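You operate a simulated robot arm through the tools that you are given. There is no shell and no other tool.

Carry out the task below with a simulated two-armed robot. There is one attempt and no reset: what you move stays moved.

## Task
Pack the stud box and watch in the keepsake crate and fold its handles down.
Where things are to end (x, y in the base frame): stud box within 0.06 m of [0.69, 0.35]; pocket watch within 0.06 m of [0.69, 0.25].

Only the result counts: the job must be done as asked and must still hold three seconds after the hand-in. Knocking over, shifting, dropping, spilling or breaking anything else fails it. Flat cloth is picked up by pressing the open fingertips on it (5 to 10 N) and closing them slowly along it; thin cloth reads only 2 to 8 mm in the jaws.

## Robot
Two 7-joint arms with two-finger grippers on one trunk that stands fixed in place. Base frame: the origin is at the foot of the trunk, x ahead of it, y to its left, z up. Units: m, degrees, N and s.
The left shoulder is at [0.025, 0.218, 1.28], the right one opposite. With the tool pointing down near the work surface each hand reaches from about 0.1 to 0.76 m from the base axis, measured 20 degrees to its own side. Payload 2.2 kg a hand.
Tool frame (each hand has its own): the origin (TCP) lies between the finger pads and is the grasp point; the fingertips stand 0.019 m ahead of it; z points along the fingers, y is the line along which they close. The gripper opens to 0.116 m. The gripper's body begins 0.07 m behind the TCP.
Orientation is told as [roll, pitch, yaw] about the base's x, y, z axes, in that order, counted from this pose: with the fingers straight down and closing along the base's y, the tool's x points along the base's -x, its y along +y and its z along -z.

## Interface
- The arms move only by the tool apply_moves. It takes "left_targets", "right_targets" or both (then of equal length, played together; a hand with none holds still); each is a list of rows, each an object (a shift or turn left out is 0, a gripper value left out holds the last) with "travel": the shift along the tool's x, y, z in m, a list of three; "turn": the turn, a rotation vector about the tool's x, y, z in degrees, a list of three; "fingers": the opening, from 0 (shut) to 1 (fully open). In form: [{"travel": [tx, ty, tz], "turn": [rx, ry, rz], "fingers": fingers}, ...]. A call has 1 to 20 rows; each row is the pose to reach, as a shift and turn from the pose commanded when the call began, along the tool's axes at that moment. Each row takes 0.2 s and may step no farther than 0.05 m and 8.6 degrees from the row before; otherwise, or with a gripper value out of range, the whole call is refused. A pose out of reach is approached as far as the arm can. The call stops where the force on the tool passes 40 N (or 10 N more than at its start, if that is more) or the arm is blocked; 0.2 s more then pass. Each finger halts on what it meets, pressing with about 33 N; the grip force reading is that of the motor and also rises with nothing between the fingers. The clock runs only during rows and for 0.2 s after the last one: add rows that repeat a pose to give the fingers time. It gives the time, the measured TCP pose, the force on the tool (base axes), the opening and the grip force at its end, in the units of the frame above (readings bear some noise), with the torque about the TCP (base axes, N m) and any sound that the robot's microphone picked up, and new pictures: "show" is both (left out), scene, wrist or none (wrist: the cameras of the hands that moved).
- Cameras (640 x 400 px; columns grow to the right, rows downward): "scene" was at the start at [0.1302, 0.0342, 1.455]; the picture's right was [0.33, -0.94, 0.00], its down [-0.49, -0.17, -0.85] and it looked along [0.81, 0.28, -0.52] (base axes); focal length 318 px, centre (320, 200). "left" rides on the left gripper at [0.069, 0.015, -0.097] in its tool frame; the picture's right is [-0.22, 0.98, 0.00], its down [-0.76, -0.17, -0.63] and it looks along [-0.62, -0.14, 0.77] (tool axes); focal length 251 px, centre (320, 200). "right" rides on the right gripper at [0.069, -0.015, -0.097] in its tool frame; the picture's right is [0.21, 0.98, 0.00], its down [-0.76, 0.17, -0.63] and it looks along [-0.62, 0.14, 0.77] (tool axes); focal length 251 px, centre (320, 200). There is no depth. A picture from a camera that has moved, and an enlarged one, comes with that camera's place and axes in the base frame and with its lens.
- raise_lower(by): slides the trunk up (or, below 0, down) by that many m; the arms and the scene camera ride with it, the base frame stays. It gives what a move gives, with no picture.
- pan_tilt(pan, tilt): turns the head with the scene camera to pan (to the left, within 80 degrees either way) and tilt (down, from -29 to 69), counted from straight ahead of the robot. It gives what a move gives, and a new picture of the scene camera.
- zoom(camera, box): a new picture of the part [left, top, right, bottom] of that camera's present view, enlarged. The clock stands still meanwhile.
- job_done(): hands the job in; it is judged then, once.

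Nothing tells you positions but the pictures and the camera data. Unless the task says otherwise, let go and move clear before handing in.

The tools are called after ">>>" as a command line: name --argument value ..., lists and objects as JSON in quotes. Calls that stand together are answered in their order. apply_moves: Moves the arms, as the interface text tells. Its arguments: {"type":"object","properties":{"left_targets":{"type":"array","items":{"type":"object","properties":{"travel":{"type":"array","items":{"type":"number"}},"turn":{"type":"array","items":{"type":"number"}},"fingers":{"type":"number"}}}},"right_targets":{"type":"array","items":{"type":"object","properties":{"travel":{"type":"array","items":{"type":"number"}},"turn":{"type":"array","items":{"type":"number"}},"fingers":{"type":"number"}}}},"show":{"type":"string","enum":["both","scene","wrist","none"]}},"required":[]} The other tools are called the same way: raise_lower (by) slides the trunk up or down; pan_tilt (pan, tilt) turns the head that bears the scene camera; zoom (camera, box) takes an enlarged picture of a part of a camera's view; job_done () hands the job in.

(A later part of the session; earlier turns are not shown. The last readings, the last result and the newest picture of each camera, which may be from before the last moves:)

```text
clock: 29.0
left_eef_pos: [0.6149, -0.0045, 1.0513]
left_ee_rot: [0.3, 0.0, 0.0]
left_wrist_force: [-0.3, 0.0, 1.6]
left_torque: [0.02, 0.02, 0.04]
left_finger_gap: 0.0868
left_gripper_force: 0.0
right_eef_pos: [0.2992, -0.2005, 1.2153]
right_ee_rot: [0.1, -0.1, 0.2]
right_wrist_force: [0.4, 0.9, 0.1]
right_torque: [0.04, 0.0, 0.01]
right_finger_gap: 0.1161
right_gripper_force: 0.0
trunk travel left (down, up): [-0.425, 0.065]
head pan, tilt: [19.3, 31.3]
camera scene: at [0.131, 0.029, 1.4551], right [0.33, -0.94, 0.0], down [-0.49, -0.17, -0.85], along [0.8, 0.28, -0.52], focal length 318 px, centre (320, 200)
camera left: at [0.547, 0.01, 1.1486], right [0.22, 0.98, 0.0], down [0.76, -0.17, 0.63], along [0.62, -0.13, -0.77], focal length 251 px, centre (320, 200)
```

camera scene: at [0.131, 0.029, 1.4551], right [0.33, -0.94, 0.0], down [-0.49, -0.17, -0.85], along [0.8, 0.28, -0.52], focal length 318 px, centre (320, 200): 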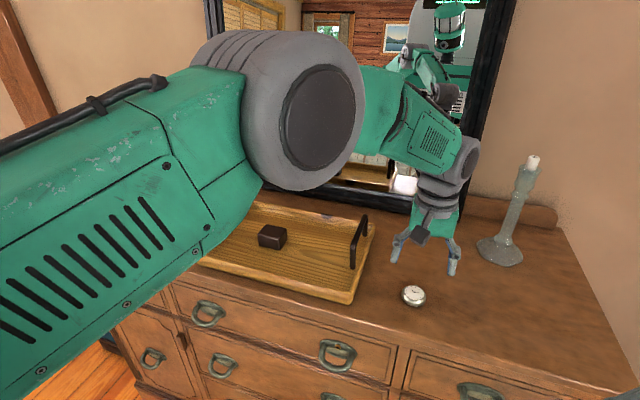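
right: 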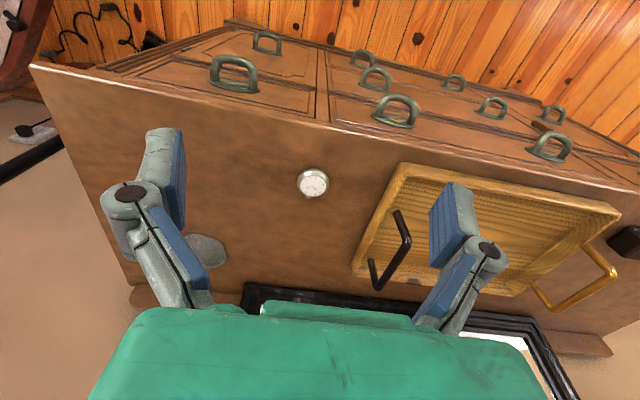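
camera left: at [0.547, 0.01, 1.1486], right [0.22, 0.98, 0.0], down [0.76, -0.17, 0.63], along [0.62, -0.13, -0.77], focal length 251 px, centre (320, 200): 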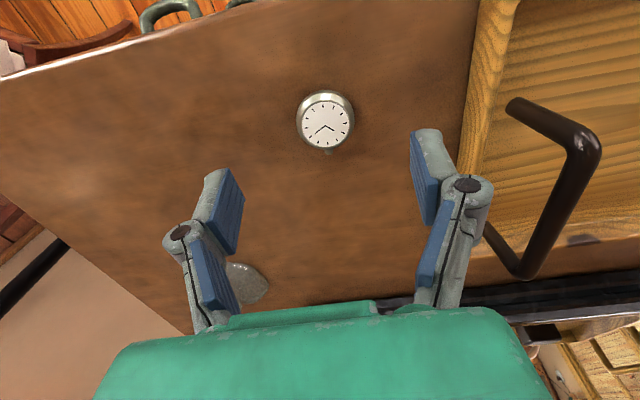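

The watch centre comes out near (0.622, 0.000), so I'll shift slightly and descend partway over it.

>>> apply_moves --left_targets '[{"travel": [-0.006, 0.004, 0.02]}, {"travel": [-0.006, 0.004, 0.045]}, {"travel": [-0.006, 0.004, 0.065]}, {"travel": [-0.006, 0.004, 0.078]}]' --show "wrist"

>>> zoom --camera "scene" --box '[360, 220, 480, 310]'

```text
clock: 30.0
left_eef_pos: [0.6245, 0.0004, 0.9763]
left_ee_rot: [0.2, 0.0, 0.0]
left_wrist_force: [-0.2, -0.7, -0.6]
left_torque: [0.0, 0.01, 0.03]
left_finger_gap: 0.0868
left_gripper_force: 0.1
right_eef_pos: [0.2991, -0.2003, 1.2149]
right_ee_rot: [0.1, -0.1, 0.0]
right_wrist_force: [0.0, -0.2, -0.4]
right_torque: [0.01, 0.01, -0.02]
right_finger_gap: 0.1158
right_gripper_force: 0.1
trunk travel left (down, up): [-0.425, 0.065]
head pan, tilt: [19.3, 31.3]
camera left: at [0.5556, 0.0149, 1.0732], right [0.21, 0.98, 0.0], down [0.76, -0.17, 0.63], along [0.62, -0.13, -0.77], focal length 251 px, centre (320, 200)
```

left: 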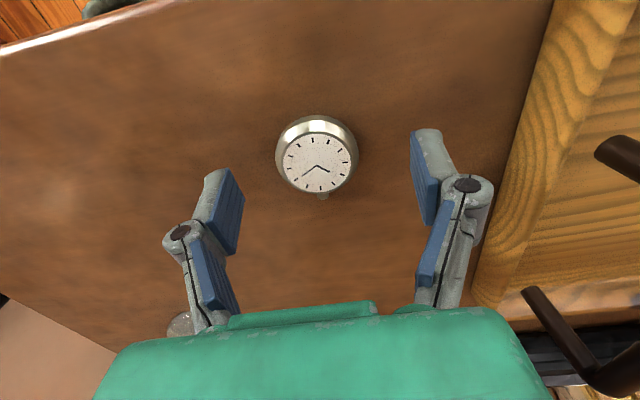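

```text
4.44 times, centred on (420, 265) of scene
camera zoom: at [0.1308, 0.0282, 1.4551], right [0.33, -0.94, 0.0], down [-0.49, -0.17, -0.85], along [0.8, 0.28, -0.52], focal length 1415 px, centre (-124, -89)
```

zoom: 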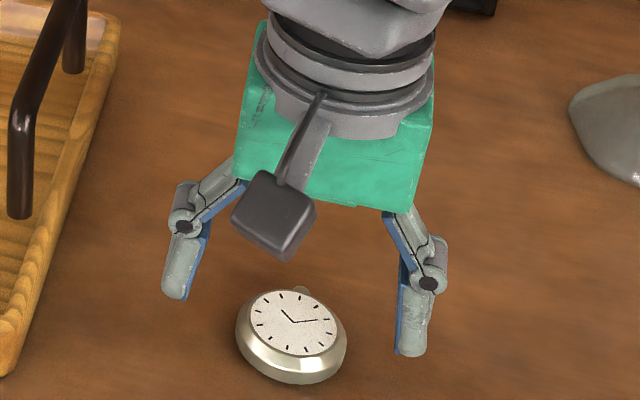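

The watch is centred between the fingers, about 3 mm toward the robot. I'll lower until the tips are just above the table and then close.

>>> apply_moves --left_targets '[{"travel": [0.003, -0.001, 0.006]}, {"travel": [0.003, -0.001, 0.011]}, {"travel": [0.003, -0.001, 0.015]}]' --show "none"

```text
clock: 30.8
left_eef_pos: [0.6214, -0.0016, 0.9635]
left_ee_rot: [0.1, 0.0, 0.0]
left_wrist_force: [0.6, 0.9, -1.0]
left_torque: [0.02, 0.01, -0.02]
left_finger_gap: 0.0868
left_gripper_force: 0.0
right_eef_pos: [0.2991, -0.2006, 1.2146]
right_ee_rot: [0.1, -0.1, 0.0]
right_wrist_force: [0.1, 0.1, -0.2]
right_torque: [0.01, -0.03, 0.05]
right_finger_gap: 0.1159
right_gripper_force: 0.1
trunk travel left (down, up): [-0.425, 0.065]
head pan, tilt: [19.3, 31.3]
```

>>> apply_moves --left_targets '[{"travel": [0, 0, 0.002]}, {"travel": [0, 0, 0.0035]}]' --show "wrist"

>>> zoom --camera "scene" --box '[360, 220, 480, 310]'

```text
clock: 31.4
left_eef_pos: [0.62, -0.0011, 0.96]
left_ee_rot: [0.1, -0.1, 0.0]
left_wrist_force: [-0.3, 0.7, 0.2]
left_torque: [0.0, 0.0, 0.05]
left_finger_gap: 0.087
left_gripper_force: 0.0
right_eef_pos: [0.2997, -0.2008, 1.2168]
right_ee_rot: [0.1, -0.1, 0.1]
right_wrist_force: [0.1, 0.7, 0.4]
right_torque: [0.01, 0.02, -0.03]
right_finger_gap: 0.1159
right_gripper_force: 0.0
trunk travel left (down, up): [-0.425, 0.065]
head pan, tilt: [19.3, 31.3]
camera left: at [0.552, 0.0141, 1.0563], right [0.21, 0.98, 0.0], down [0.76, -0.17, 0.63], along [0.62, -0.13, -0.77], focal length 251 px, centre (320, 200)
```

left: 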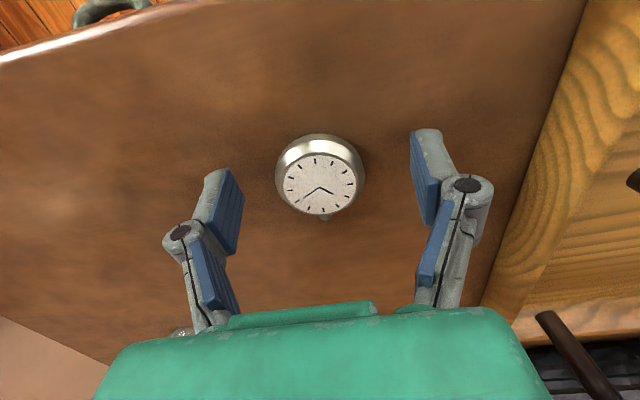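

```text
4.44 times, centred on (420, 265) of scene
camera zoom: at [0.13, 0.0282, 1.4552], right [0.33, -0.94, 0.0], down [-0.49, -0.17, -0.85], along [0.81, 0.28, -0.52], focal length 1415 px, centre (-124, -89)
```

zoom: 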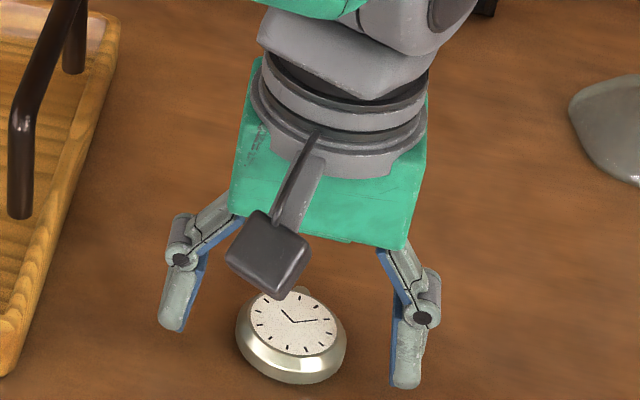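

The fingers are level with the watch and aligned, so I'll close gently.

>>> apply_moves --left_targets '[{"travel": [0, 0, 0], "fingers": 0.5}, {"travel": [0, 0, 0], "fingers": 0.4}, {"travel": [0, 0, 0], "fingers": 0.2}, {"travel": [0, 0, 0], "fingers": 0.0}, {"travel": [0, 0, 0], "fingers": 0.0}]' --show "wrist"

>>> apply_moves --left_targets '[{"travel": [0, 0, -0.003]}, {"travel": [0, 0, -0.006]}, {"travel": [0, 0, -0.009]}, {"travel": [0, 0, -0.012]}, {"travel": [0, 0, -0.015]}]' --show "wrist"

>>> zoom --camera "scene" --box '[360, 220, 480, 310]'

```text
clock: 32.6
left_eef_pos: [0.6206, -0.001, 0.9604]
left_ee_rot: [0.1, -0.1, 0.1]
left_wrist_force: [0.0, 0.3, -0.2]
left_torque: [0.0, -0.01, 0.0]
left_finger_gap: 0.045
left_gripper_force: 33.2
right_eef_pos: [0.2994, -0.2009, 1.214]
right_ee_rot: [0.1, -0.1, 0.1]
right_wrist_force: [-0.5, 0.1, -0.4]
right_torque: [0.0, -0.02, 0.0]
right_finger_gap: 0.1158
right_gripper_force: 0.0
trunk travel left (down, up): [-0.425, 0.065]
head pan, tilt: [19.3, 31.3]
camera left: at [0.5519, 0.014, 1.0562], right [0.21, 0.98, 0.0], down [0.76, -0.17, 0.63], along [0.62, -0.13, -0.77], focal length 251 px, centre (320, 200)
```

left: 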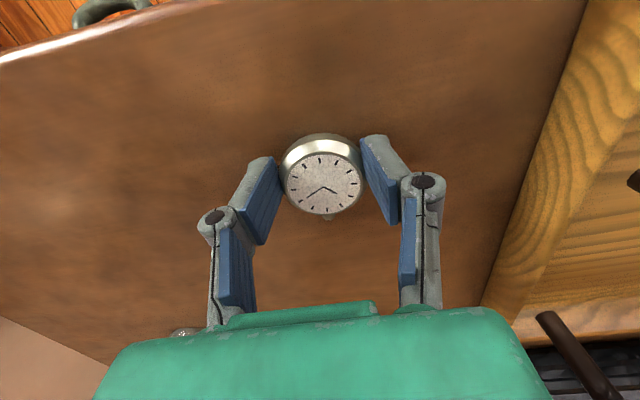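

```text
clock: 33.8
left_eef_pos: [0.6201, -0.0001, 0.9755]
left_ee_rot: [0.1, -0.1, -0.1]
left_wrist_force: [-0.7, 0.6, 0.0]
left_torque: [-0.01, -0.02, -0.04]
left_finger_gap: 0.0453
left_gripper_force: 32.8
right_eef_pos: [0.2988, -0.2009, 1.2151]
right_ee_rot: [0.1, -0.1, 0.1]
right_wrist_force: [0.4, 0.4, -0.9]
right_torque: [-0.03, 0.01, 0.02]
right_finger_gap: 0.116
right_gripper_force: 0.1
trunk travel left (down, up): [-0.425, 0.065]
head pan, tilt: [19.3, 31.3]
camera left: at [0.5511, 0.0137, 1.0711], right [0.21, 0.98, 0.0], down [0.76, -0.17, 0.63], along [0.62, -0.13, -0.77], focal length 251 px, centre (320, 200)
```

left: 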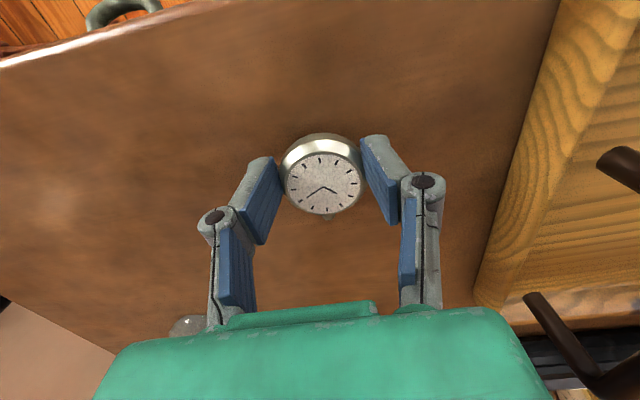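

```text
4.44 times, centred on (420, 265) of scene
camera zoom: at [0.1302, 0.0282, 1.4552], right [0.33, -0.94, 0.0], down [-0.49, -0.17, -0.85], along [0.81, 0.28, -0.52], focal length 1415 px, centre (-124, -89)
```

zoom: 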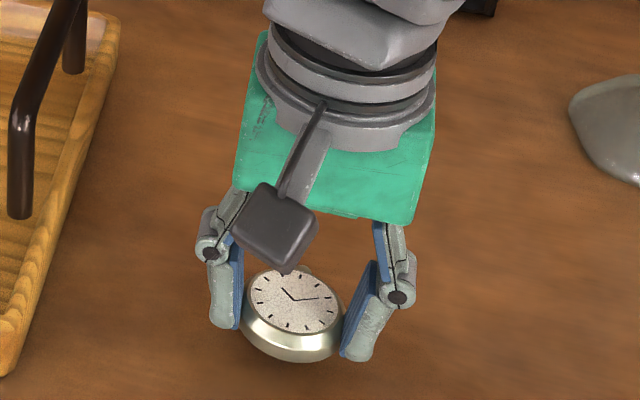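

The watch is held at a 0.045 m gap. I'll raise it gently above the handle and carry it to (0.69, 0.252).

>>> apply_moves --left_targets '[{"travel": [0, 0, -0.006]}, {"travel": [0, 0, -0.014]}, {"travel": [0, 0, -0.025]}, {"travel": [0, 0, -0.04]}, {"travel": [0, 0, -0.056]}, {"travel": [0, 0, -0.072]}, {"travel": [0, 0, -0.088]}, {"travel": [0, 0, -0.104]}, {"travel": [0, 0, -0.118]}, {"travel": [0, 0, -0.128]}, {"travel": [0, 0, -0.132]}]' --show "none"

>>> apply_moves --left_targets '[{"travel": [-0.002, 0.008, 0]}, {"travel": [-0.006, 0.022, 0]}, {"travel": [-0.012, 0.042, 0]}, {"travel": [-0.018, 0.065, 0]}, {"travel": [-0.025, 0.09, 0]}, {"travel": [-0.032, 0.115, 0]}, {"travel": [-0.039, 0.14, 0]}, {"travel": [-0.046, 0.165, 0]}, {"travel": [-0.053, 0.19, 0]}, {"travel": [-0.06, 0.213, 0]}, {"travel": [-0.065, 0.232, 0]}, {"travel": [-0.068, 0.244, 0]}, {"travel": [-0.07, 0.25, 0]}, {"travel": [-0.07, 0.252, 0.0]}, {"travel": [-0.07, 0.252, 0.01]}, {"travel": [-0.07, 0.252, 0.03]}, {"travel": [-0.07, 0.252, 0.05]}, {"travel": [-0.07, 0.252, 0.07]}, {"travel": [-0.07, 0.252, 0.09]}, {"travel": [-0.07, 0.252, 0.1]}]' --show "both"

```text
clock: 36.2
left_eef_pos: [0.619, 0.0011, 1.1063]
left_ee_rot: [0.1, 0.0, 0.2]
left_wrist_force: [0.0, 0.2, -1.4]
left_torque: [0.0, -0.01, 0.03]
left_finger_gap: 0.0448
left_gripper_force: 32.5
right_eef_pos: [0.2987, -0.2014, 1.2144]
right_ee_rot: [0.1, -0.1, 0.0]
right_wrist_force: [0.1, 1.3, 0.7]
right_torque: [0.01, -0.01, 0.0]
right_finger_gap: 0.1164
right_gripper_force: 0.1
trunk travel left (down, up): [-0.425, 0.065]
head pan, tilt: [19.3, 31.3]
```

```text
clock: 40.4
left_eef_pos: [0.6906, 0.2524, 1.0077]
left_ee_rot: [0.1, -0.2, 0.0]
left_wrist_force: [0.0, 0.4, -1.2]
left_torque: [-0.01, 0.02, -0.02]
left_finger_gap: 0.0447
left_gripper_force: 33.0
right_eef_pos: [0.2997, -0.2007, 1.2149]
right_ee_rot: [0.1, -0.2, 0.0]
right_wrist_force: [0.9, 0.0, -0.3]
right_torque: [0.0, 0.0, -0.01]
right_finger_gap: 0.1161
right_gripper_force: 0.1
trunk travel left (down, up): [-0.425, 0.065]
head pan, tilt: [19.3, 31.3]
camera scene: at [0.1307, 0.0306, 1.4551], right [0.33, -0.94, 0.0], down [-0.49, -0.17, -0.85], along [0.8, 0.28, -0.52], focal length 318 px, centre (320, 200)
camera left: at [0.6215, 0.2673, 1.1042], right [0.22, 0.98, 0.0], down [0.75, -0.17, 0.63], along [0.62, -0.13, -0.77], focal length 251 px, centre (320, 200)
```

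scene: 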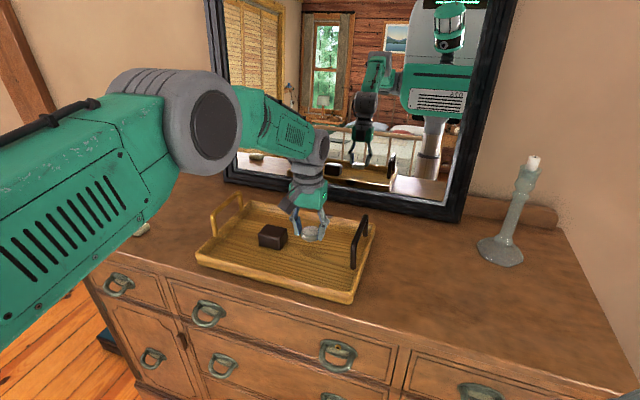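
left: 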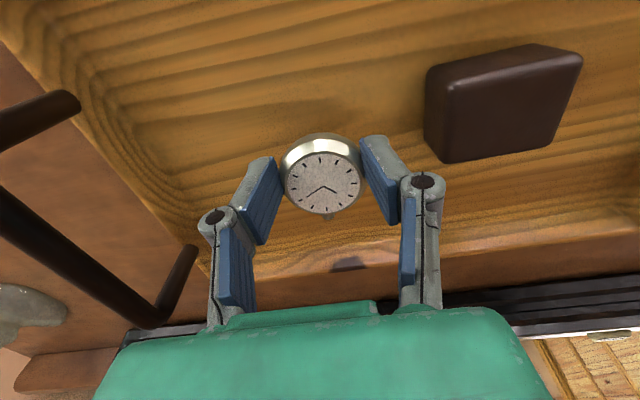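

The watch hangs over its spot with the box safely to the left. I'll lower it to the floor in small steps.

>>> apply_moves --left_targets '[{"travel": [0, 0, 0.01]}, {"travel": [0, 0, 0.02]}, {"travel": [0, 0, 0.03]}, {"travel": [0, 0, 0.036]}]' --show "none"

>>> apply_moves --left_targets '[{"travel": [0, 0, 0.0015]}, {"travel": [0, 0, 0.003]}]' --show "none"

```text
clock: 41.4
left_eef_pos: [0.6895, 0.2516, 0.9716]
left_ee_rot: [0.2, -0.2, -0.1]
left_wrist_force: [0.0, 0.3, -1.0]
left_torque: [0.01, 0.05, -0.02]
left_finger_gap: 0.0441
left_gripper_force: 32.9
right_eef_pos: [0.2997, -0.2001, 1.2154]
right_ee_rot: [0.1, -0.2, 0.0]
right_wrist_force: [0.6, -0.3, -0.5]
right_torque: [-0.01, 0.03, 0.02]
right_finger_gap: 0.1159
right_gripper_force: 0.2
trunk travel left (down, up): [-0.425, 0.065]
head pan, tilt: [19.3, 31.3]
```

```text
clock: 42.0
left_eef_pos: [0.6888, 0.2509, 0.9695]
left_ee_rot: [0.1, -0.1, 0.0]
left_wrist_force: [-0.2, -0.6, -0.2]
left_torque: [-0.02, 0.05, 0.01]
left_finger_gap: 0.0442
left_gripper_force: 32.6
right_eef_pos: [0.299, -0.1997, 1.2142]
right_ee_rot: [0.1, -0.2, -0.1]
right_wrist_force: [-0.3, -0.3, 0.5]
right_torque: [0.02, 0.01, -0.03]
right_finger_gap: 0.1161
right_gripper_force: 0.0
trunk travel left (down, up): [-0.425, 0.065]
head pan, tilt: [19.3, 31.3]
```

>>> apply_moves --left_targets '[{"travel": [0, 0, 0.001]}, {"travel": [0, 0, 0.002]}]' --show "none"

>>> zoom --camera "scene" --box '[260, 190, 360, 260]'

```text
clock: 42.6
left_eef_pos: [0.689, 0.252, 0.9683]
left_ee_rot: [0.2, -0.2, -0.1]
left_wrist_force: [0.7, 1.7, 4.6]
left_torque: [0.01, 0.07, 0.02]
left_finger_gap: 0.0444
left_gripper_force: 33.0
right_eef_pos: [0.2989, -0.2002, 1.2151]
right_ee_rot: [0.2, -0.3, 0.0]
right_wrist_force: [-0.1, -0.8, 0.6]
right_torque: [0.0, 0.02, 0.01]
right_finger_gap: 0.1159
right_gripper_force: 0.0
trunk travel left (down, up): [-0.425, 0.065]
head pan, tilt: [19.3, 31.3]
```

```text
5.71 times, centred on (310, 225) of scene
camera zoom: at [0.1297, 0.0304, 1.4553], right [0.33, -0.94, 0.0], down [-0.49, -0.17, -0.85], along [0.81, 0.28, -0.52], focal length 1819 px, centre (377, 57)
```

zoom: 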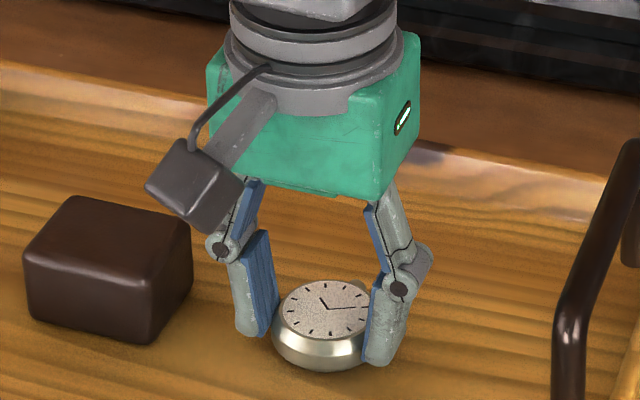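

The watch rests on the floor (+5 N). I'll open moderately and rise.

>>> apply_moves --left_targets '[{"travel": [0, 0, 0], "fingers": 0.5}, {"travel": [0, 0, 0], "fingers": 0.6}, {"travel": [0, 0, 0], "fingers": 0.6}, {"travel": [0, 0, -0.02]}, {"travel": [0, 0, -0.05]}, {"travel": [0, 0, -0.09]}, {"travel": [0, 0, -0.13]}, {"travel": [0, 0, -0.15]}]' --show "both"

>>> zoom --camera "scene" --box '[190, 170, 390, 300]'

```text
clock: 44.4
left_eef_pos: [0.6862, 0.2514, 1.1178]
left_ee_rot: [0.1, -0.2, 0.0]
left_wrist_force: [0.8, 0.2, -0.6]
left_torque: [0.0, 0.01, 0.01]
left_finger_gap: 0.0699
left_gripper_force: 0.0
right_eef_pos: [0.2992, -0.2002, 1.2154]
right_ee_rot: [0.1, -0.1, 0.1]
right_wrist_force: [-0.4, 0.0, 0.6]
right_torque: [0.0, -0.01, -0.01]
right_finger_gap: 0.1159
right_gripper_force: 0.0
trunk travel left (down, up): [-0.425, 0.065]
head pan, tilt: [19.3, 31.3]
camera scene: at [0.1299, 0.0301, 1.4552], right [0.33, -0.94, 0.0], down [-0.49, -0.17, -0.85], along [0.81, 0.28, -0.52], focal length 318 px, centre (320, 200)
camera left: at [0.6184, 0.2668, 1.214], right [0.22, 0.98, 0.0], down [0.76, -0.17, 0.63], along [0.62, -0.13, -0.77], focal length 251 px, centre (320, 200)
```

scene: 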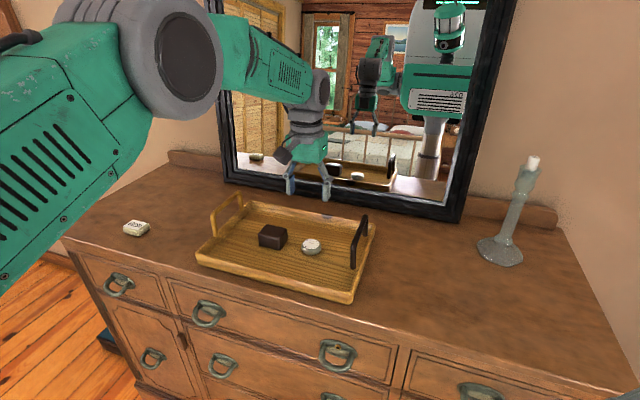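
left: 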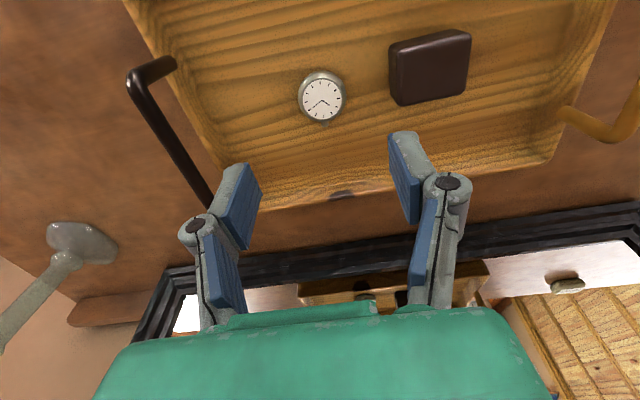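

```text
3.08 times, centred on (290, 235) of scene
camera zoom: at [0.1299, 0.0301, 1.4552], right [0.33, -0.94, 0.0], down [-0.49, -0.17, -0.85], along [0.81, 0.28, -0.52], focal length 980 px, centre (412, 92)
```

zoom: 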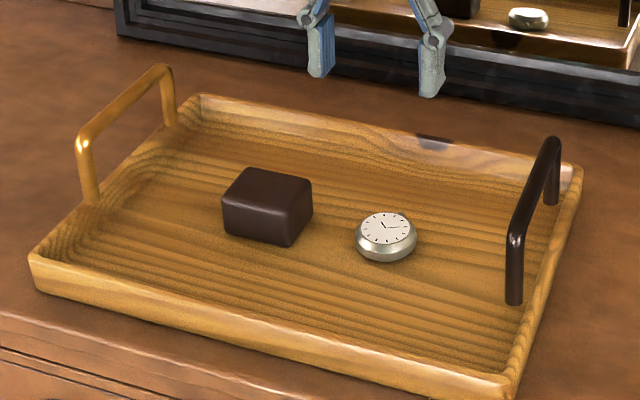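

Both items are packed. Now I'll check the handle hinges closely to decide which way they fold.

>>> zoom --camera "left" --box '[100, 0, 260, 100]'

>>> zoom --camera "left" --box '[500, 60, 640, 160]'

>>> zoom --camera "scene" --box '[345, 240, 375, 280]'

>>> zoom --camera "scene" --box '[205, 185, 255, 240]'

>>> zoom --camera "scene" --box '[300, 140, 420, 200]'

```text
4.00 times, centred on (180, 50) of left
camera zoom: at [0.6184, 0.2668, 1.214], right [0.22, 0.98, 0.0], down [0.76, -0.17, 0.63], along [0.62, -0.13, -0.77], focal length 1006 px, centre (880, 800)
```

zoom: 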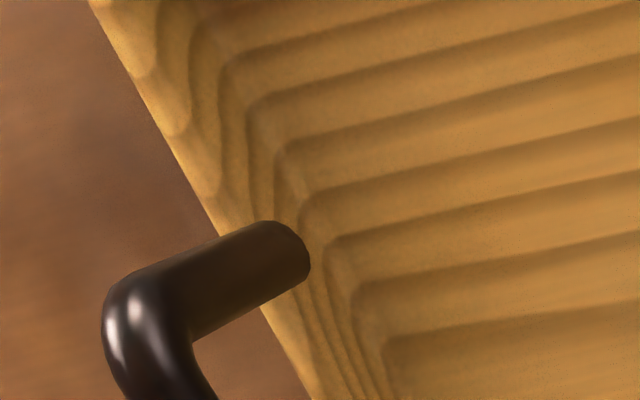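

```text
4.00 times, centred on (570, 110) of left
camera zoom: at [0.6184, 0.2668, 1.214], right [0.22, 0.98, 0.0], down [0.76, -0.17, 0.63], along [0.62, -0.13, -0.77], focal length 1006 px, centre (-680, 560)
```

zoom: 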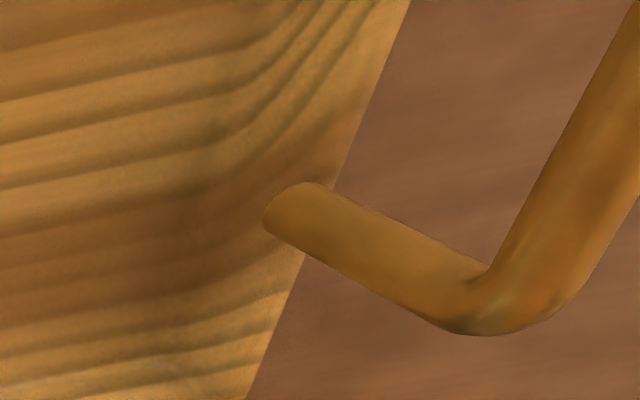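

```text
10.00 times, centred on (360, 260) of scene
camera zoom: at [0.1299, 0.0301, 1.4552], right [0.33, -0.94, 0.0], down [-0.49, -0.17, -0.85], along [0.81, 0.28, -0.52], focal length 3184 px, centre (-80, -400)
```

zoom: 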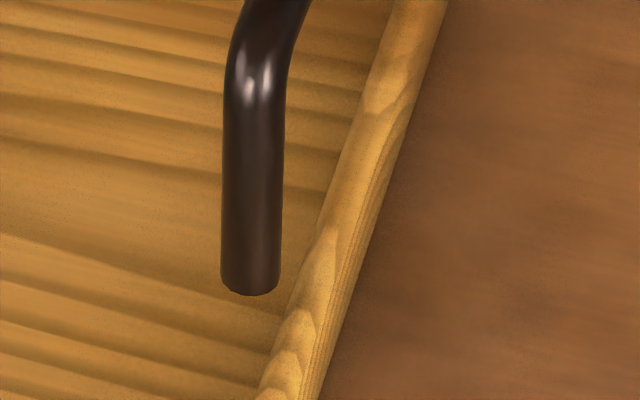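

```text
7.27 times, centred on (230, 212) of scene
camera zoom: at [0.1299, 0.0301, 1.4552], right [0.33, -0.94, 0.0], down [-0.49, -0.17, -0.85], along [0.81, 0.28, -0.52], focal length 2315 px, centre (974, 109)
```

zoom: 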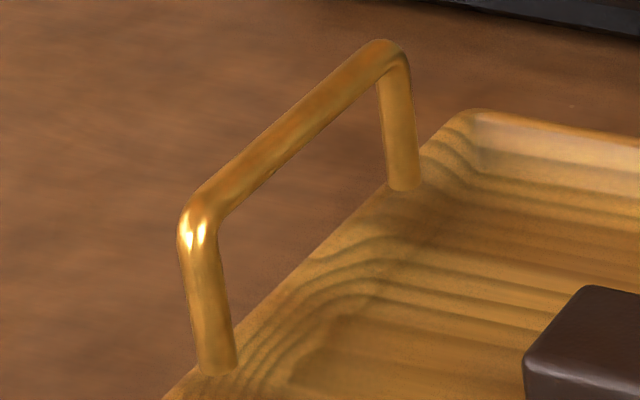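

```text
5.33 times, centred on (360, 170) of scene
camera zoom: at [0.1299, 0.0301, 1.4552], right [0.33, -0.94, 0.0], down [-0.49, -0.17, -0.85], along [0.81, 0.28, -0.52], focal length 1698 px, centre (107, 360)
```

zoom: 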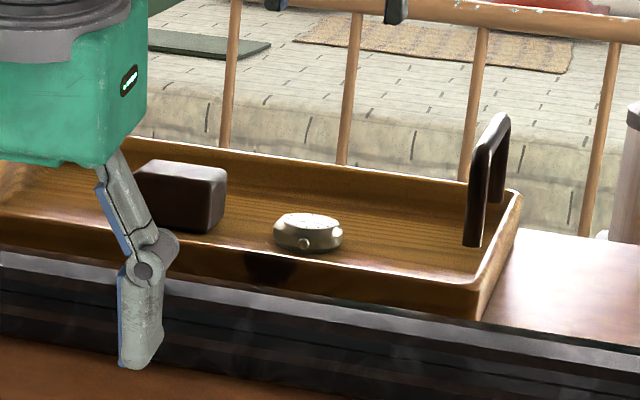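

Both handles hinge just inside the end walls, so inward is the folding direction. I'll close the left fingers, go over to the outside of the brass handle and descend there.

>>> apply_moves --left_targets '[{"travel": [0.002, 0.02, -0.015], "fingers": 0.0}, {"travel": [0.004, 0.06, -0.015]}, {"travel": [0.006, 0.1, -0.015]}, {"travel": [0.008, 0.14, -0.015]}, {"travel": [0.01, 0.18, -0.015]}, {"travel": [0.012, 0.22, -0.015]}, {"travel": [0.014, 0.25, -0.015]}, {"travel": [0.016, 0.266, -0.01]}, {"travel": [0.016, 0.268, 0.01]}]' --show "both"

>>> zoom --camera "scene" --box '[170, 120, 310, 240]'

```text
clock: 46.4
left_eef_pos: [0.6756, 0.522, 1.1055]
left_ee_rot: [0.0, 0.0, 0.0]
left_wrist_force: [0.2, 0.1, -0.4]
left_torque: [0.01, 0.0, 0.01]
left_finger_gap: 0.0002
left_gripper_force: 28.6
right_eef_pos: [0.2997, -0.199, 1.2143]
right_ee_rot: [0.0, 0.0, -0.1]
right_wrist_force: [1.0, 0.4, -1.0]
right_torque: [0.02, 0.02, -0.02]
right_finger_gap: 0.1158
right_gripper_force: 0.0
trunk travel left (down, up): [-0.425, 0.065]
head pan, tilt: [19.3, 31.3]
camera scene: at [0.1314, 0.0331, 1.4549], right [0.33, -0.94, 0.0], down [-0.49, -0.17, -0.85], along [0.8, 0.28, -0.52], focal length 318 px, centre (320, 200)
camera left: at [0.6064, 0.5375, 1.2011], right [0.22, 0.98, 0.0], down [0.76, -0.17, 0.63], along [0.62, -0.14, -0.77], focal length 251 px, centre (320, 200)
```

scene: 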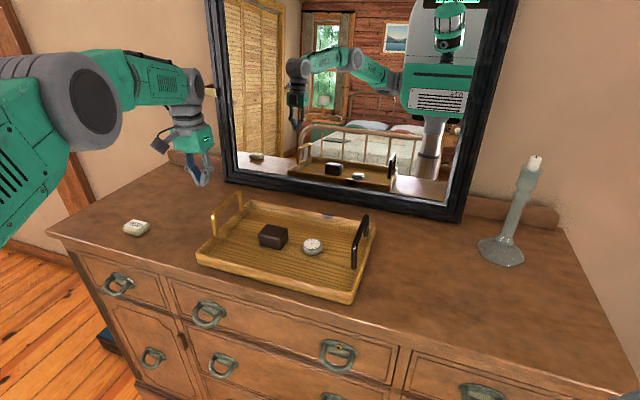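
left: 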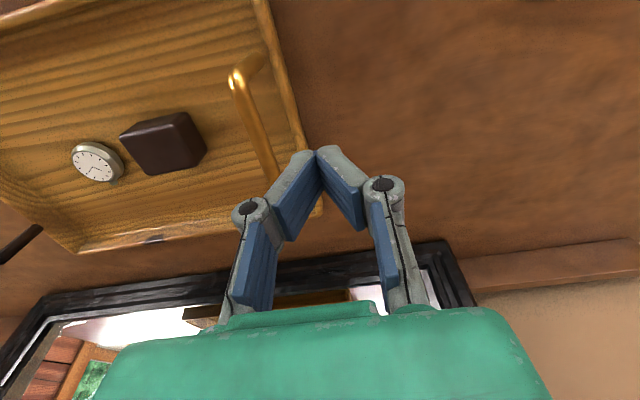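

```text
3.33 times, centred on (240, 180) of scene
camera zoom: at [0.1314, 0.0331, 1.4549], right [0.33, -0.94, 0.0], down [-0.49, -0.17, -0.85], along [0.8, 0.28, -0.52], focal length 1061 px, centre (587, 267)
```

zoom: 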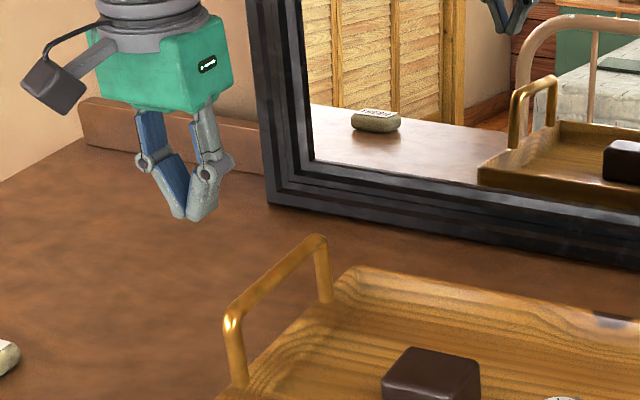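

The bar runs at y≈0.476, z≈1.03. I'll lower the closed tips beside it and begin a slow inward push.

>>> apply_moves --left_targets '[{"travel": [0, 0, 0.03]}, {"travel": [0, 0, 0.055]}, {"travel": [0, 0, 0.067]}, {"travel": [0, -0.01, 0.067]}, {"travel": [0, -0.02, 0.067]}]' --show "both"

>>> zoom --camera "scene" --box '[180, 150, 300, 240]'

```text
clock: 47.6
left_eef_pos: [0.6743, 0.5005, 1.0389]
left_ee_rot: [0.1, 0.0, -0.1]
left_wrist_force: [-0.9, 0.2, 0.5]
left_torque: [0.0, 0.01, 0.0]
left_finger_gap: 0.0
left_gripper_force: 28.3
right_eef_pos: [0.2983, -0.1989, 1.2153]
right_ee_rot: [0.1, -0.1, -0.1]
right_wrist_force: [-0.2, -0.5, 0.1]
right_torque: [0.01, 0.01, 0.01]
right_finger_gap: 0.1162
right_gripper_force: 0.0
trunk travel left (down, up): [-0.425, 0.065]
head pan, tilt: [19.3, 31.3]
camera scene: at [0.1305, 0.0314, 1.4551], right [0.33, -0.94, 0.0], down [-0.49, -0.17, -0.85], along [0.8, 0.28, -0.52], focal length 318 px, centre (320, 200)
camera left: at [0.6056, 0.515, 1.1357], right [0.21, 0.98, 0.0], down [0.75, -0.17, 0.63], along [0.62, -0.13, -0.77], focal length 251 px, centre (320, 200)
```

scene: 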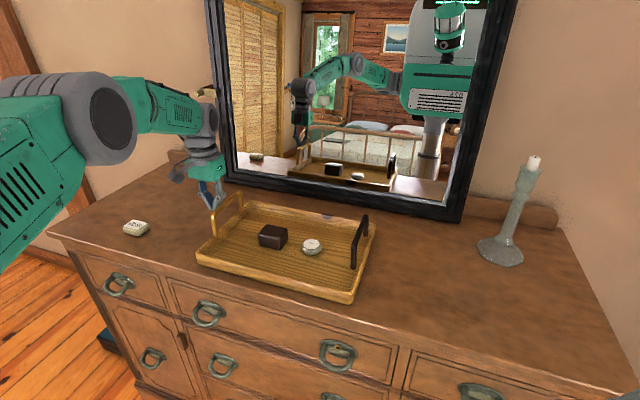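
left: 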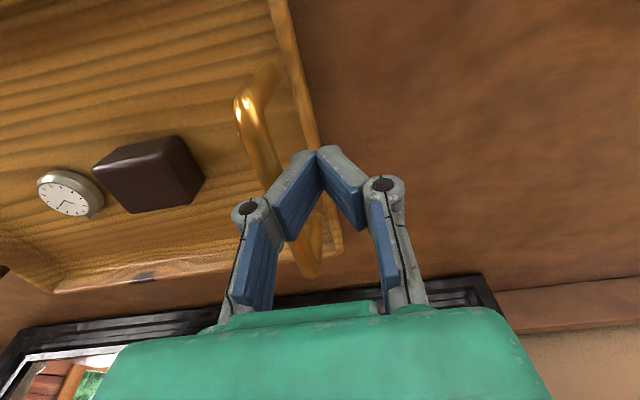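

```text
4.44 times, centred on (240, 195) of scene
camera zoom: at [0.1305, 0.0314, 1.4551], right [0.33, -0.94, 0.0], down [-0.49, -0.17, -0.85], along [0.8, 0.28, -0.52], focal length 1415 px, centre (676, 222)
```

zoom: 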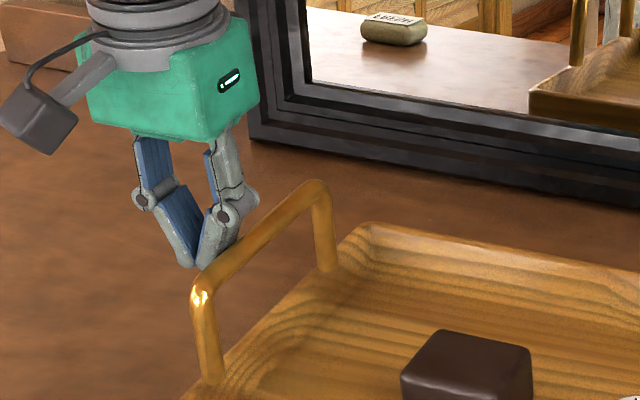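

The tips are beside the bar. I'll push inward a few millimetres at a time while watching the force.

>>> apply_moves --left_targets '[{"travel": [0, -0.004, 0.0]}, {"travel": [0, -0.008, 0.0]}, {"travel": [0, -0.012, 0.0]}]' --show "none"

>>> zoom --camera "scene" --box '[180, 150, 300, 240]'

```text
clock: 48.4
left_eef_pos: [0.6739, 0.4892, 1.0393]
left_ee_rot: [0.0, 0.0, 0.0]
left_wrist_force: [-0.5, 0.0, 1.3]
left_torque: [0.0, -0.01, -0.02]
left_finger_gap: 0.0
left_gripper_force: 28.4
right_eef_pos: [0.2985, -0.1985, 1.2151]
right_ee_rot: [0.0, 0.0, 0.0]
right_wrist_force: [0.3, -0.3, 0.0]
right_torque: [0.01, 0.0, 0.03]
right_finger_gap: 0.1159
right_gripper_force: 0.1
trunk travel left (down, up): [-0.425, 0.065]
head pan, tilt: [19.3, 31.3]
```

```text
4.44 times, centred on (240, 195) of scene
camera zoom: at [0.1299, 0.0325, 1.4551], right [0.33, -0.94, 0.0], down [-0.49, -0.17, -0.85], along [0.81, 0.28, -0.52], focal length 1415 px, centre (676, 222)
```

zoom: 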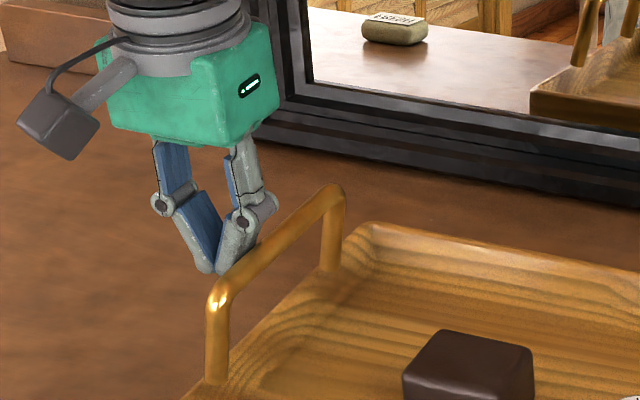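

The handle has started swinging inward with almost no force. I'll continue inward, lowering slightly along the arc.

>>> apply_moves --left_targets '[{"travel": [0, -0.005, 0.0]}, {"travel": [0, -0.01, 0.001]}, {"travel": [0, -0.015, 0.002]}, {"travel": [0, -0.02, 0.004]}]' --show "none"

>>> zoom --camera "scene" --box '[180, 150, 300, 240]'

```text
clock: 49.4
left_eef_pos: [0.6747, 0.4687, 1.0351]
left_ee_rot: [0.1, -0.1, 0.0]
left_wrist_force: [-0.2, 0.9, 0.0]
left_torque: [-0.01, 0.02, 0.0]
left_finger_gap: 0.0
left_gripper_force: 28.8
right_eef_pos: [0.299, -0.1984, 1.2154]
right_ee_rot: [0.0, -0.1, 0.1]
right_wrist_force: [-0.1, 0.1, 0.5]
right_torque: [0.0, 0.03, 0.02]
right_finger_gap: 0.1162
right_gripper_force: 0.0
trunk travel left (down, up): [-0.425, 0.065]
head pan, tilt: [19.3, 31.3]
```

```text
4.44 times, centred on (240, 195) of scene
camera zoom: at [0.1303, 0.0325, 1.4551], right [0.33, -0.94, 0.0], down [-0.49, -0.17, -0.85], along [0.81, 0.28, -0.52], focal length 1415 px, centre (676, 222)
```

zoom: 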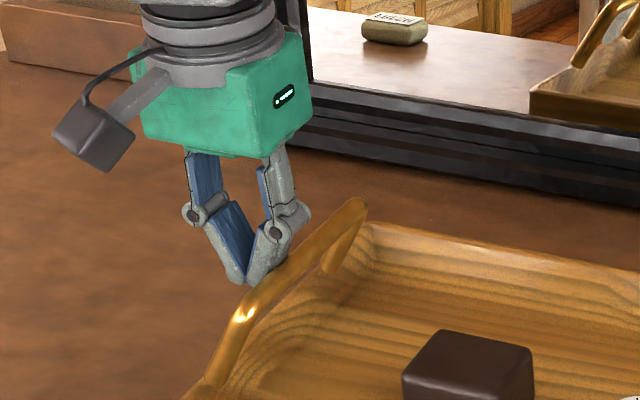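

The handle follows the finger inward. I'll continue along the arc to about 50°.

>>> apply_moves --left_targets '[{"travel": [0, -0.005, 0.003]}, {"travel": [0, -0.01, 0.006]}, {"travel": [0, -0.015, 0.009]}, {"travel": [0, -0.02, 0.012]}, {"travel": [0, -0.026, 0.016]}, {"travel": [0, -0.032, 0.02]}]' --show "wrist"

>>> zoom --camera "scene" --box '[180, 150, 300, 240]'

```text
clock: 50.8
left_eef_pos: [0.6733, 0.4371, 1.0154]
left_ee_rot: [-0.1, -0.2, 0.0]
left_wrist_force: [-0.2, 1.3, -0.1]
left_torque: [0.04, -0.03, -0.05]
left_finger_gap: 0.0
left_gripper_force: 28.0
right_eef_pos: [0.2997, -0.1986, 1.215]
right_ee_rot: [0.0, -0.1, 0.0]
right_wrist_force: [0.2, -0.8, -0.5]
right_torque: [-0.01, 0.0, 0.03]
right_finger_gap: 0.116
right_gripper_force: 0.1
trunk travel left (down, up): [-0.425, 0.065]
head pan, tilt: [19.3, 31.3]
camera left: at [0.605, 0.4524, 1.1114], right [0.21, 0.98, 0.0], down [0.75, -0.17, 0.63], along [0.62, -0.14, -0.77], focal length 251 px, centre (320, 200)
```

left: 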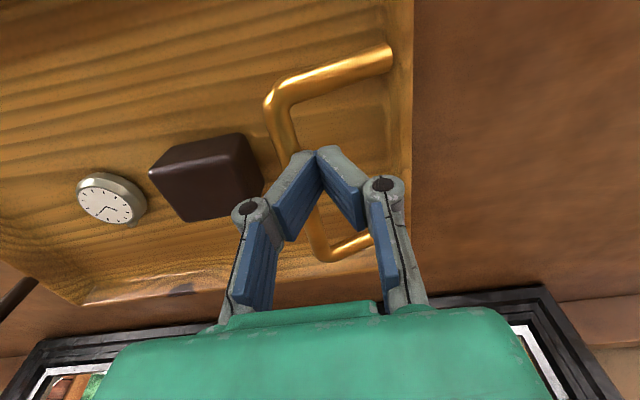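

```text
4.44 times, centred on (240, 195) of scene
camera zoom: at [0.1304, 0.0326, 1.4551], right [0.33, -0.94, 0.0], down [-0.49, -0.17, -0.85], along [0.81, 0.28, -0.52], focal length 1415 px, centre (676, 222)
```

zoom: 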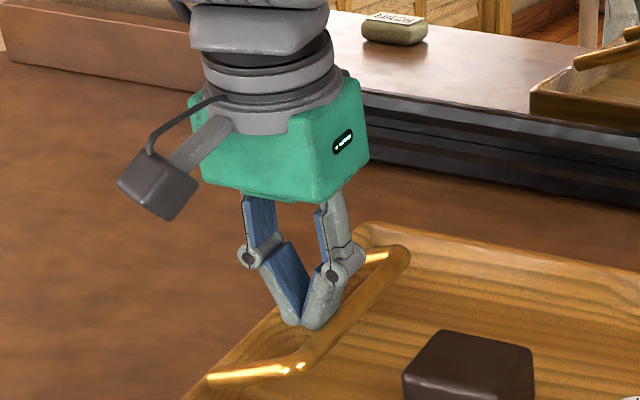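

The handle is at roughly 60°. I'll lift off, move above the bar (y≈0.416) and press it down from the top.

>>> apply_moves --left_targets '[{"travel": [0, 0.003, -0.015]}, {"travel": [0, 0.003, -0.035]}, {"travel": [0, -0.01, -0.035]}, {"travel": [0, -0.021, -0.03]}, {"travel": [0, -0.021, -0.02]}, {"travel": [0, -0.021, -0.01]}, {"travel": [0, -0.021, 0.0]}]' --show "wrist"

>>> zoom --camera "scene" --box '[180, 150, 300, 240]'

```text
clock: 52.4
left_eef_pos: [0.6725, 0.4159, 1.0147]
left_ee_rot: [-0.1, -0.1, 0.0]
left_wrist_force: [1.2, -0.7, 0.3]
left_torque: [0.0, 0.0, 0.03]
left_finger_gap: 0.0
left_gripper_force: 28.2
right_eef_pos: [0.299, -0.1987, 1.2155]
right_ee_rot: [-0.1, -0.1, 0.0]
right_wrist_force: [-0.2, 0.8, -0.2]
right_torque: [-0.03, 0.02, 0.02]
right_finger_gap: 0.1163
right_gripper_force: 0.0
trunk travel left (down, up): [-0.425, 0.065]
head pan, tilt: [19.3, 31.3]
camera left: at [0.6046, 0.4304, 1.112], right [0.21, 0.98, 0.0], down [0.76, -0.17, 0.63], along [0.62, -0.14, -0.77], focal length 251 px, centre (320, 200)
```

left: 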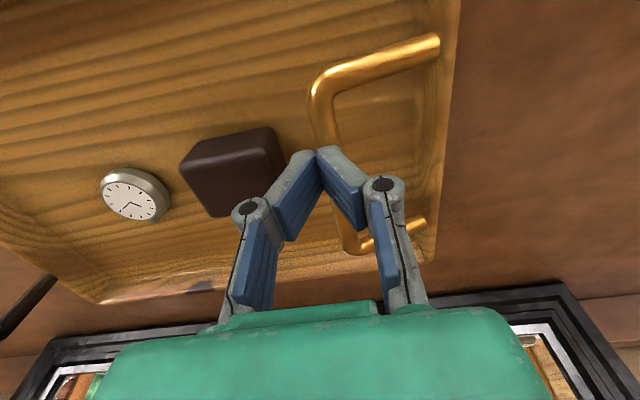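

```text
4.44 times, centred on (240, 195) of scene
camera zoom: at [0.1303, 0.0315, 1.4551], right [0.33, -0.94, 0.0], down [-0.49, -0.17, -0.85], along [0.81, 0.28, -0.52], focal length 1415 px, centre (676, 222)
```

zoom: 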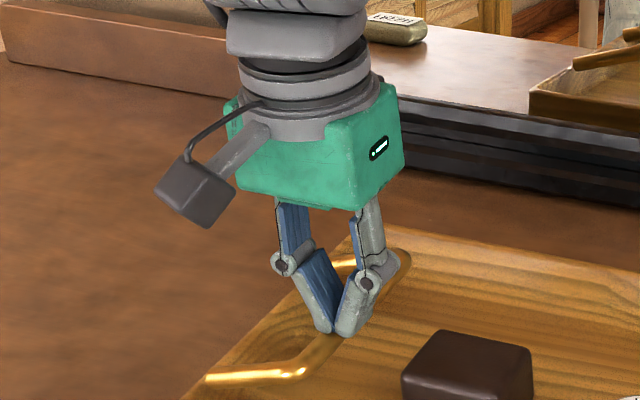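

The tips are just above the bar (y≈0.42). I'll press down slowly while watching the force.

>>> apply_moves --left_targets '[{"travel": [0, 0.0, 0.004]}, {"travel": [0, 0.0, 0.008]}, {"travel": [0, 0.0, 0.012]}]' --show "none"

>>> zoom --camera "scene" --box '[180, 150, 300, 240]'

```text
clock: 53.2
left_eef_pos: [0.672, 0.4167, 1.0031]
left_ee_rot: [-0.1, -0.1, 0.0]
left_wrist_force: [0.2, 0.2, 0.9]
left_torque: [-0.01, 0.01, -0.02]
left_finger_gap: 0.0001
left_gripper_force: 28.2
right_eef_pos: [0.2986, -0.2, 1.2136]
right_ee_rot: [0.0, -0.1, 0.0]
right_wrist_force: [0.1, 0.1, -0.7]
right_torque: [0.01, 0.03, 0.05]
right_finger_gap: 0.116
right_gripper_force: 0.0
trunk travel left (down, up): [-0.425, 0.065]
head pan, tilt: [19.3, 31.3]
```

```text
4.44 times, centred on (240, 195) of scene
camera zoom: at [0.1303, 0.0316, 1.4551], right [0.33, -0.94, 0.0], down [-0.49, -0.17, -0.85], along [0.81, 0.28, -0.52], focal length 1415 px, centre (676, 222)
```

zoom: 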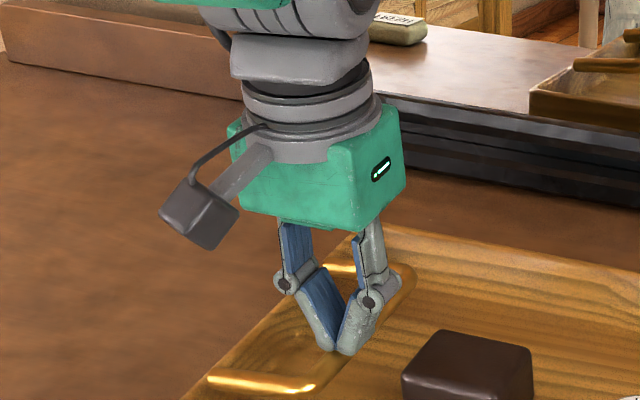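

The bar is going down under the tips, so I'll continue.

>>> apply_moves --left_targets '[{"travel": [0, -0.001, 0.004]}, {"travel": [0, -0.002, 0.008]}, {"travel": [0, -0.002, 0.012]}]' --show "none"

>>> zoom --camera "scene" --box '[180, 150, 300, 240]'

```text
clock: 54.0
left_eef_pos: [0.6736, 0.4156, 0.9959]
left_ee_rot: [0.1, -0.5, 0.0]
left_wrist_force: [-1.1, 3.8, 17.2]
left_torque: [0.14, 0.21, -0.05]
left_finger_gap: 0.0001
left_gripper_force: 28.4
right_eef_pos: [0.2971, -0.2003, 1.2159]
right_ee_rot: [0.1, -0.2, 0.1]
right_wrist_force: [-0.3, 0.3, -0.5]
right_torque: [0.0, -0.02, -0.02]
right_finger_gap: 0.1162
right_gripper_force: 0.0
trunk travel left (down, up): [-0.425, 0.065]
head pan, tilt: [19.3, 31.3]
```

```text
4.44 times, centred on (240, 195) of scene
camera zoom: at [0.1268, 0.0308, 1.4557], right [0.33, -0.94, 0.0], down [-0.49, -0.17, -0.85], along [0.81, 0.28, -0.52], focal length 1415 px, centre (676, 222)
```

zoom: 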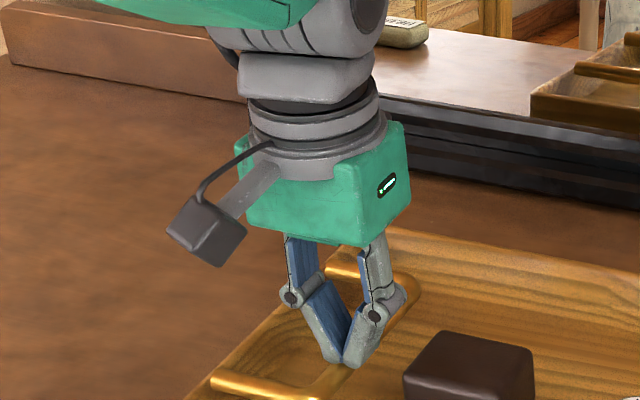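

The force rose to 17 N with the bar about level, so it has reached its stop. I'll lift off and check the result.

>>> apply_moves --left_targets '[{"travel": [0, 0.0, -0.01]}, {"travel": [0, 0, -0.04]}, {"travel": [0, 0, -0.08]}, {"travel": [0, 0, -0.12]}]' --show "both"

>>> zoom --camera "scene" --box '[190, 170, 390, 300]'

>>> zoom --camera "scene" --box '[195, 190, 275, 260]'

```text
clock: 55.0
left_eef_pos: [0.6718, 0.4128, 1.1113]
left_ee_rot: [0.1, -0.1, 0.0]
left_wrist_force: [0.4, -0.2, 0.1]
left_torque: [0.01, -0.01, 0.03]
left_finger_gap: 0.0
left_gripper_force: 28.5
right_eef_pos: [0.2986, -0.2009, 1.2148]
right_ee_rot: [0.1, 0.0, 0.0]
right_wrist_force: [0.3, 0.1, -0.6]
right_torque: [0.0, -0.01, 0.01]
right_finger_gap: 0.1159
right_gripper_force: 0.0
trunk travel left (down, up): [-0.425, 0.065]
head pan, tilt: [19.3, 31.3]
camera scene: at [0.1299, 0.0304, 1.4552], right [0.33, -0.94, 0.0], down [-0.49, -0.17, -0.85], along [0.81, 0.28, -0.52], focal length 318 px, centre (320, 200)
camera left: at [0.6035, 0.427, 1.2078], right [0.22, 0.98, 0.0], down [0.76, -0.17, 0.63], along [0.62, -0.13, -0.77], focal length 251 px, centre (320, 200)
```

scene: 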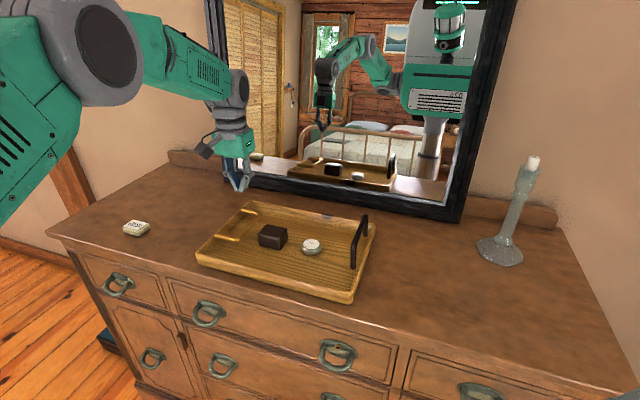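
left: 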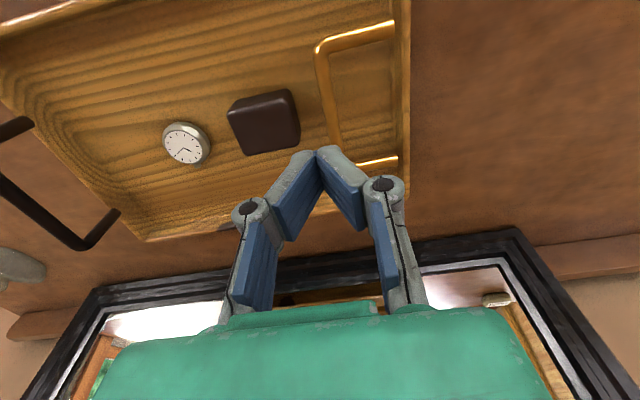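

```text
3.08 times, centred on (290, 235) of scene
camera zoom: at [0.1299, 0.0304, 1.4552], right [0.33, -0.94, 0.0], down [-0.49, -0.17, -0.85], along [0.81, 0.28, -0.52], focal length 980 px, centre (412, 92)
```

zoom: 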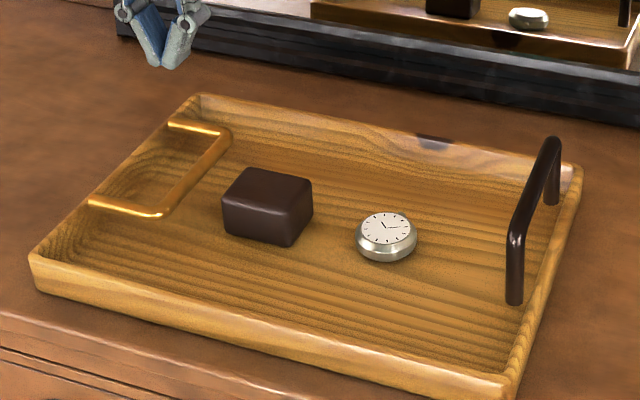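

```text
5.71 times, centred on (235, 225) of scene
camera zoom: at [0.1299, 0.0304, 1.4552], right [0.33, -0.94, 0.0], down [-0.49, -0.17, -0.85], along [0.81, 0.28, -0.52], focal length 1819 px, centre (806, 57)
```

zoom: 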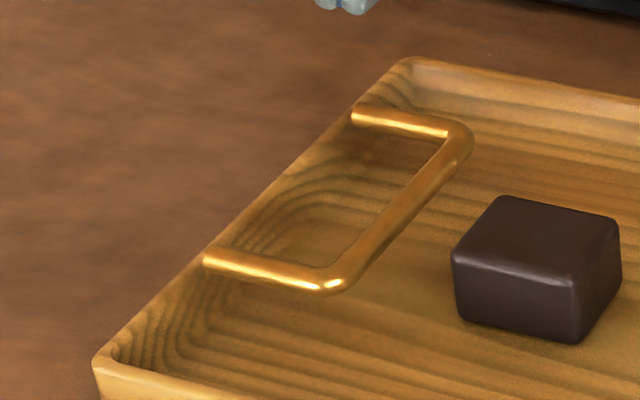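

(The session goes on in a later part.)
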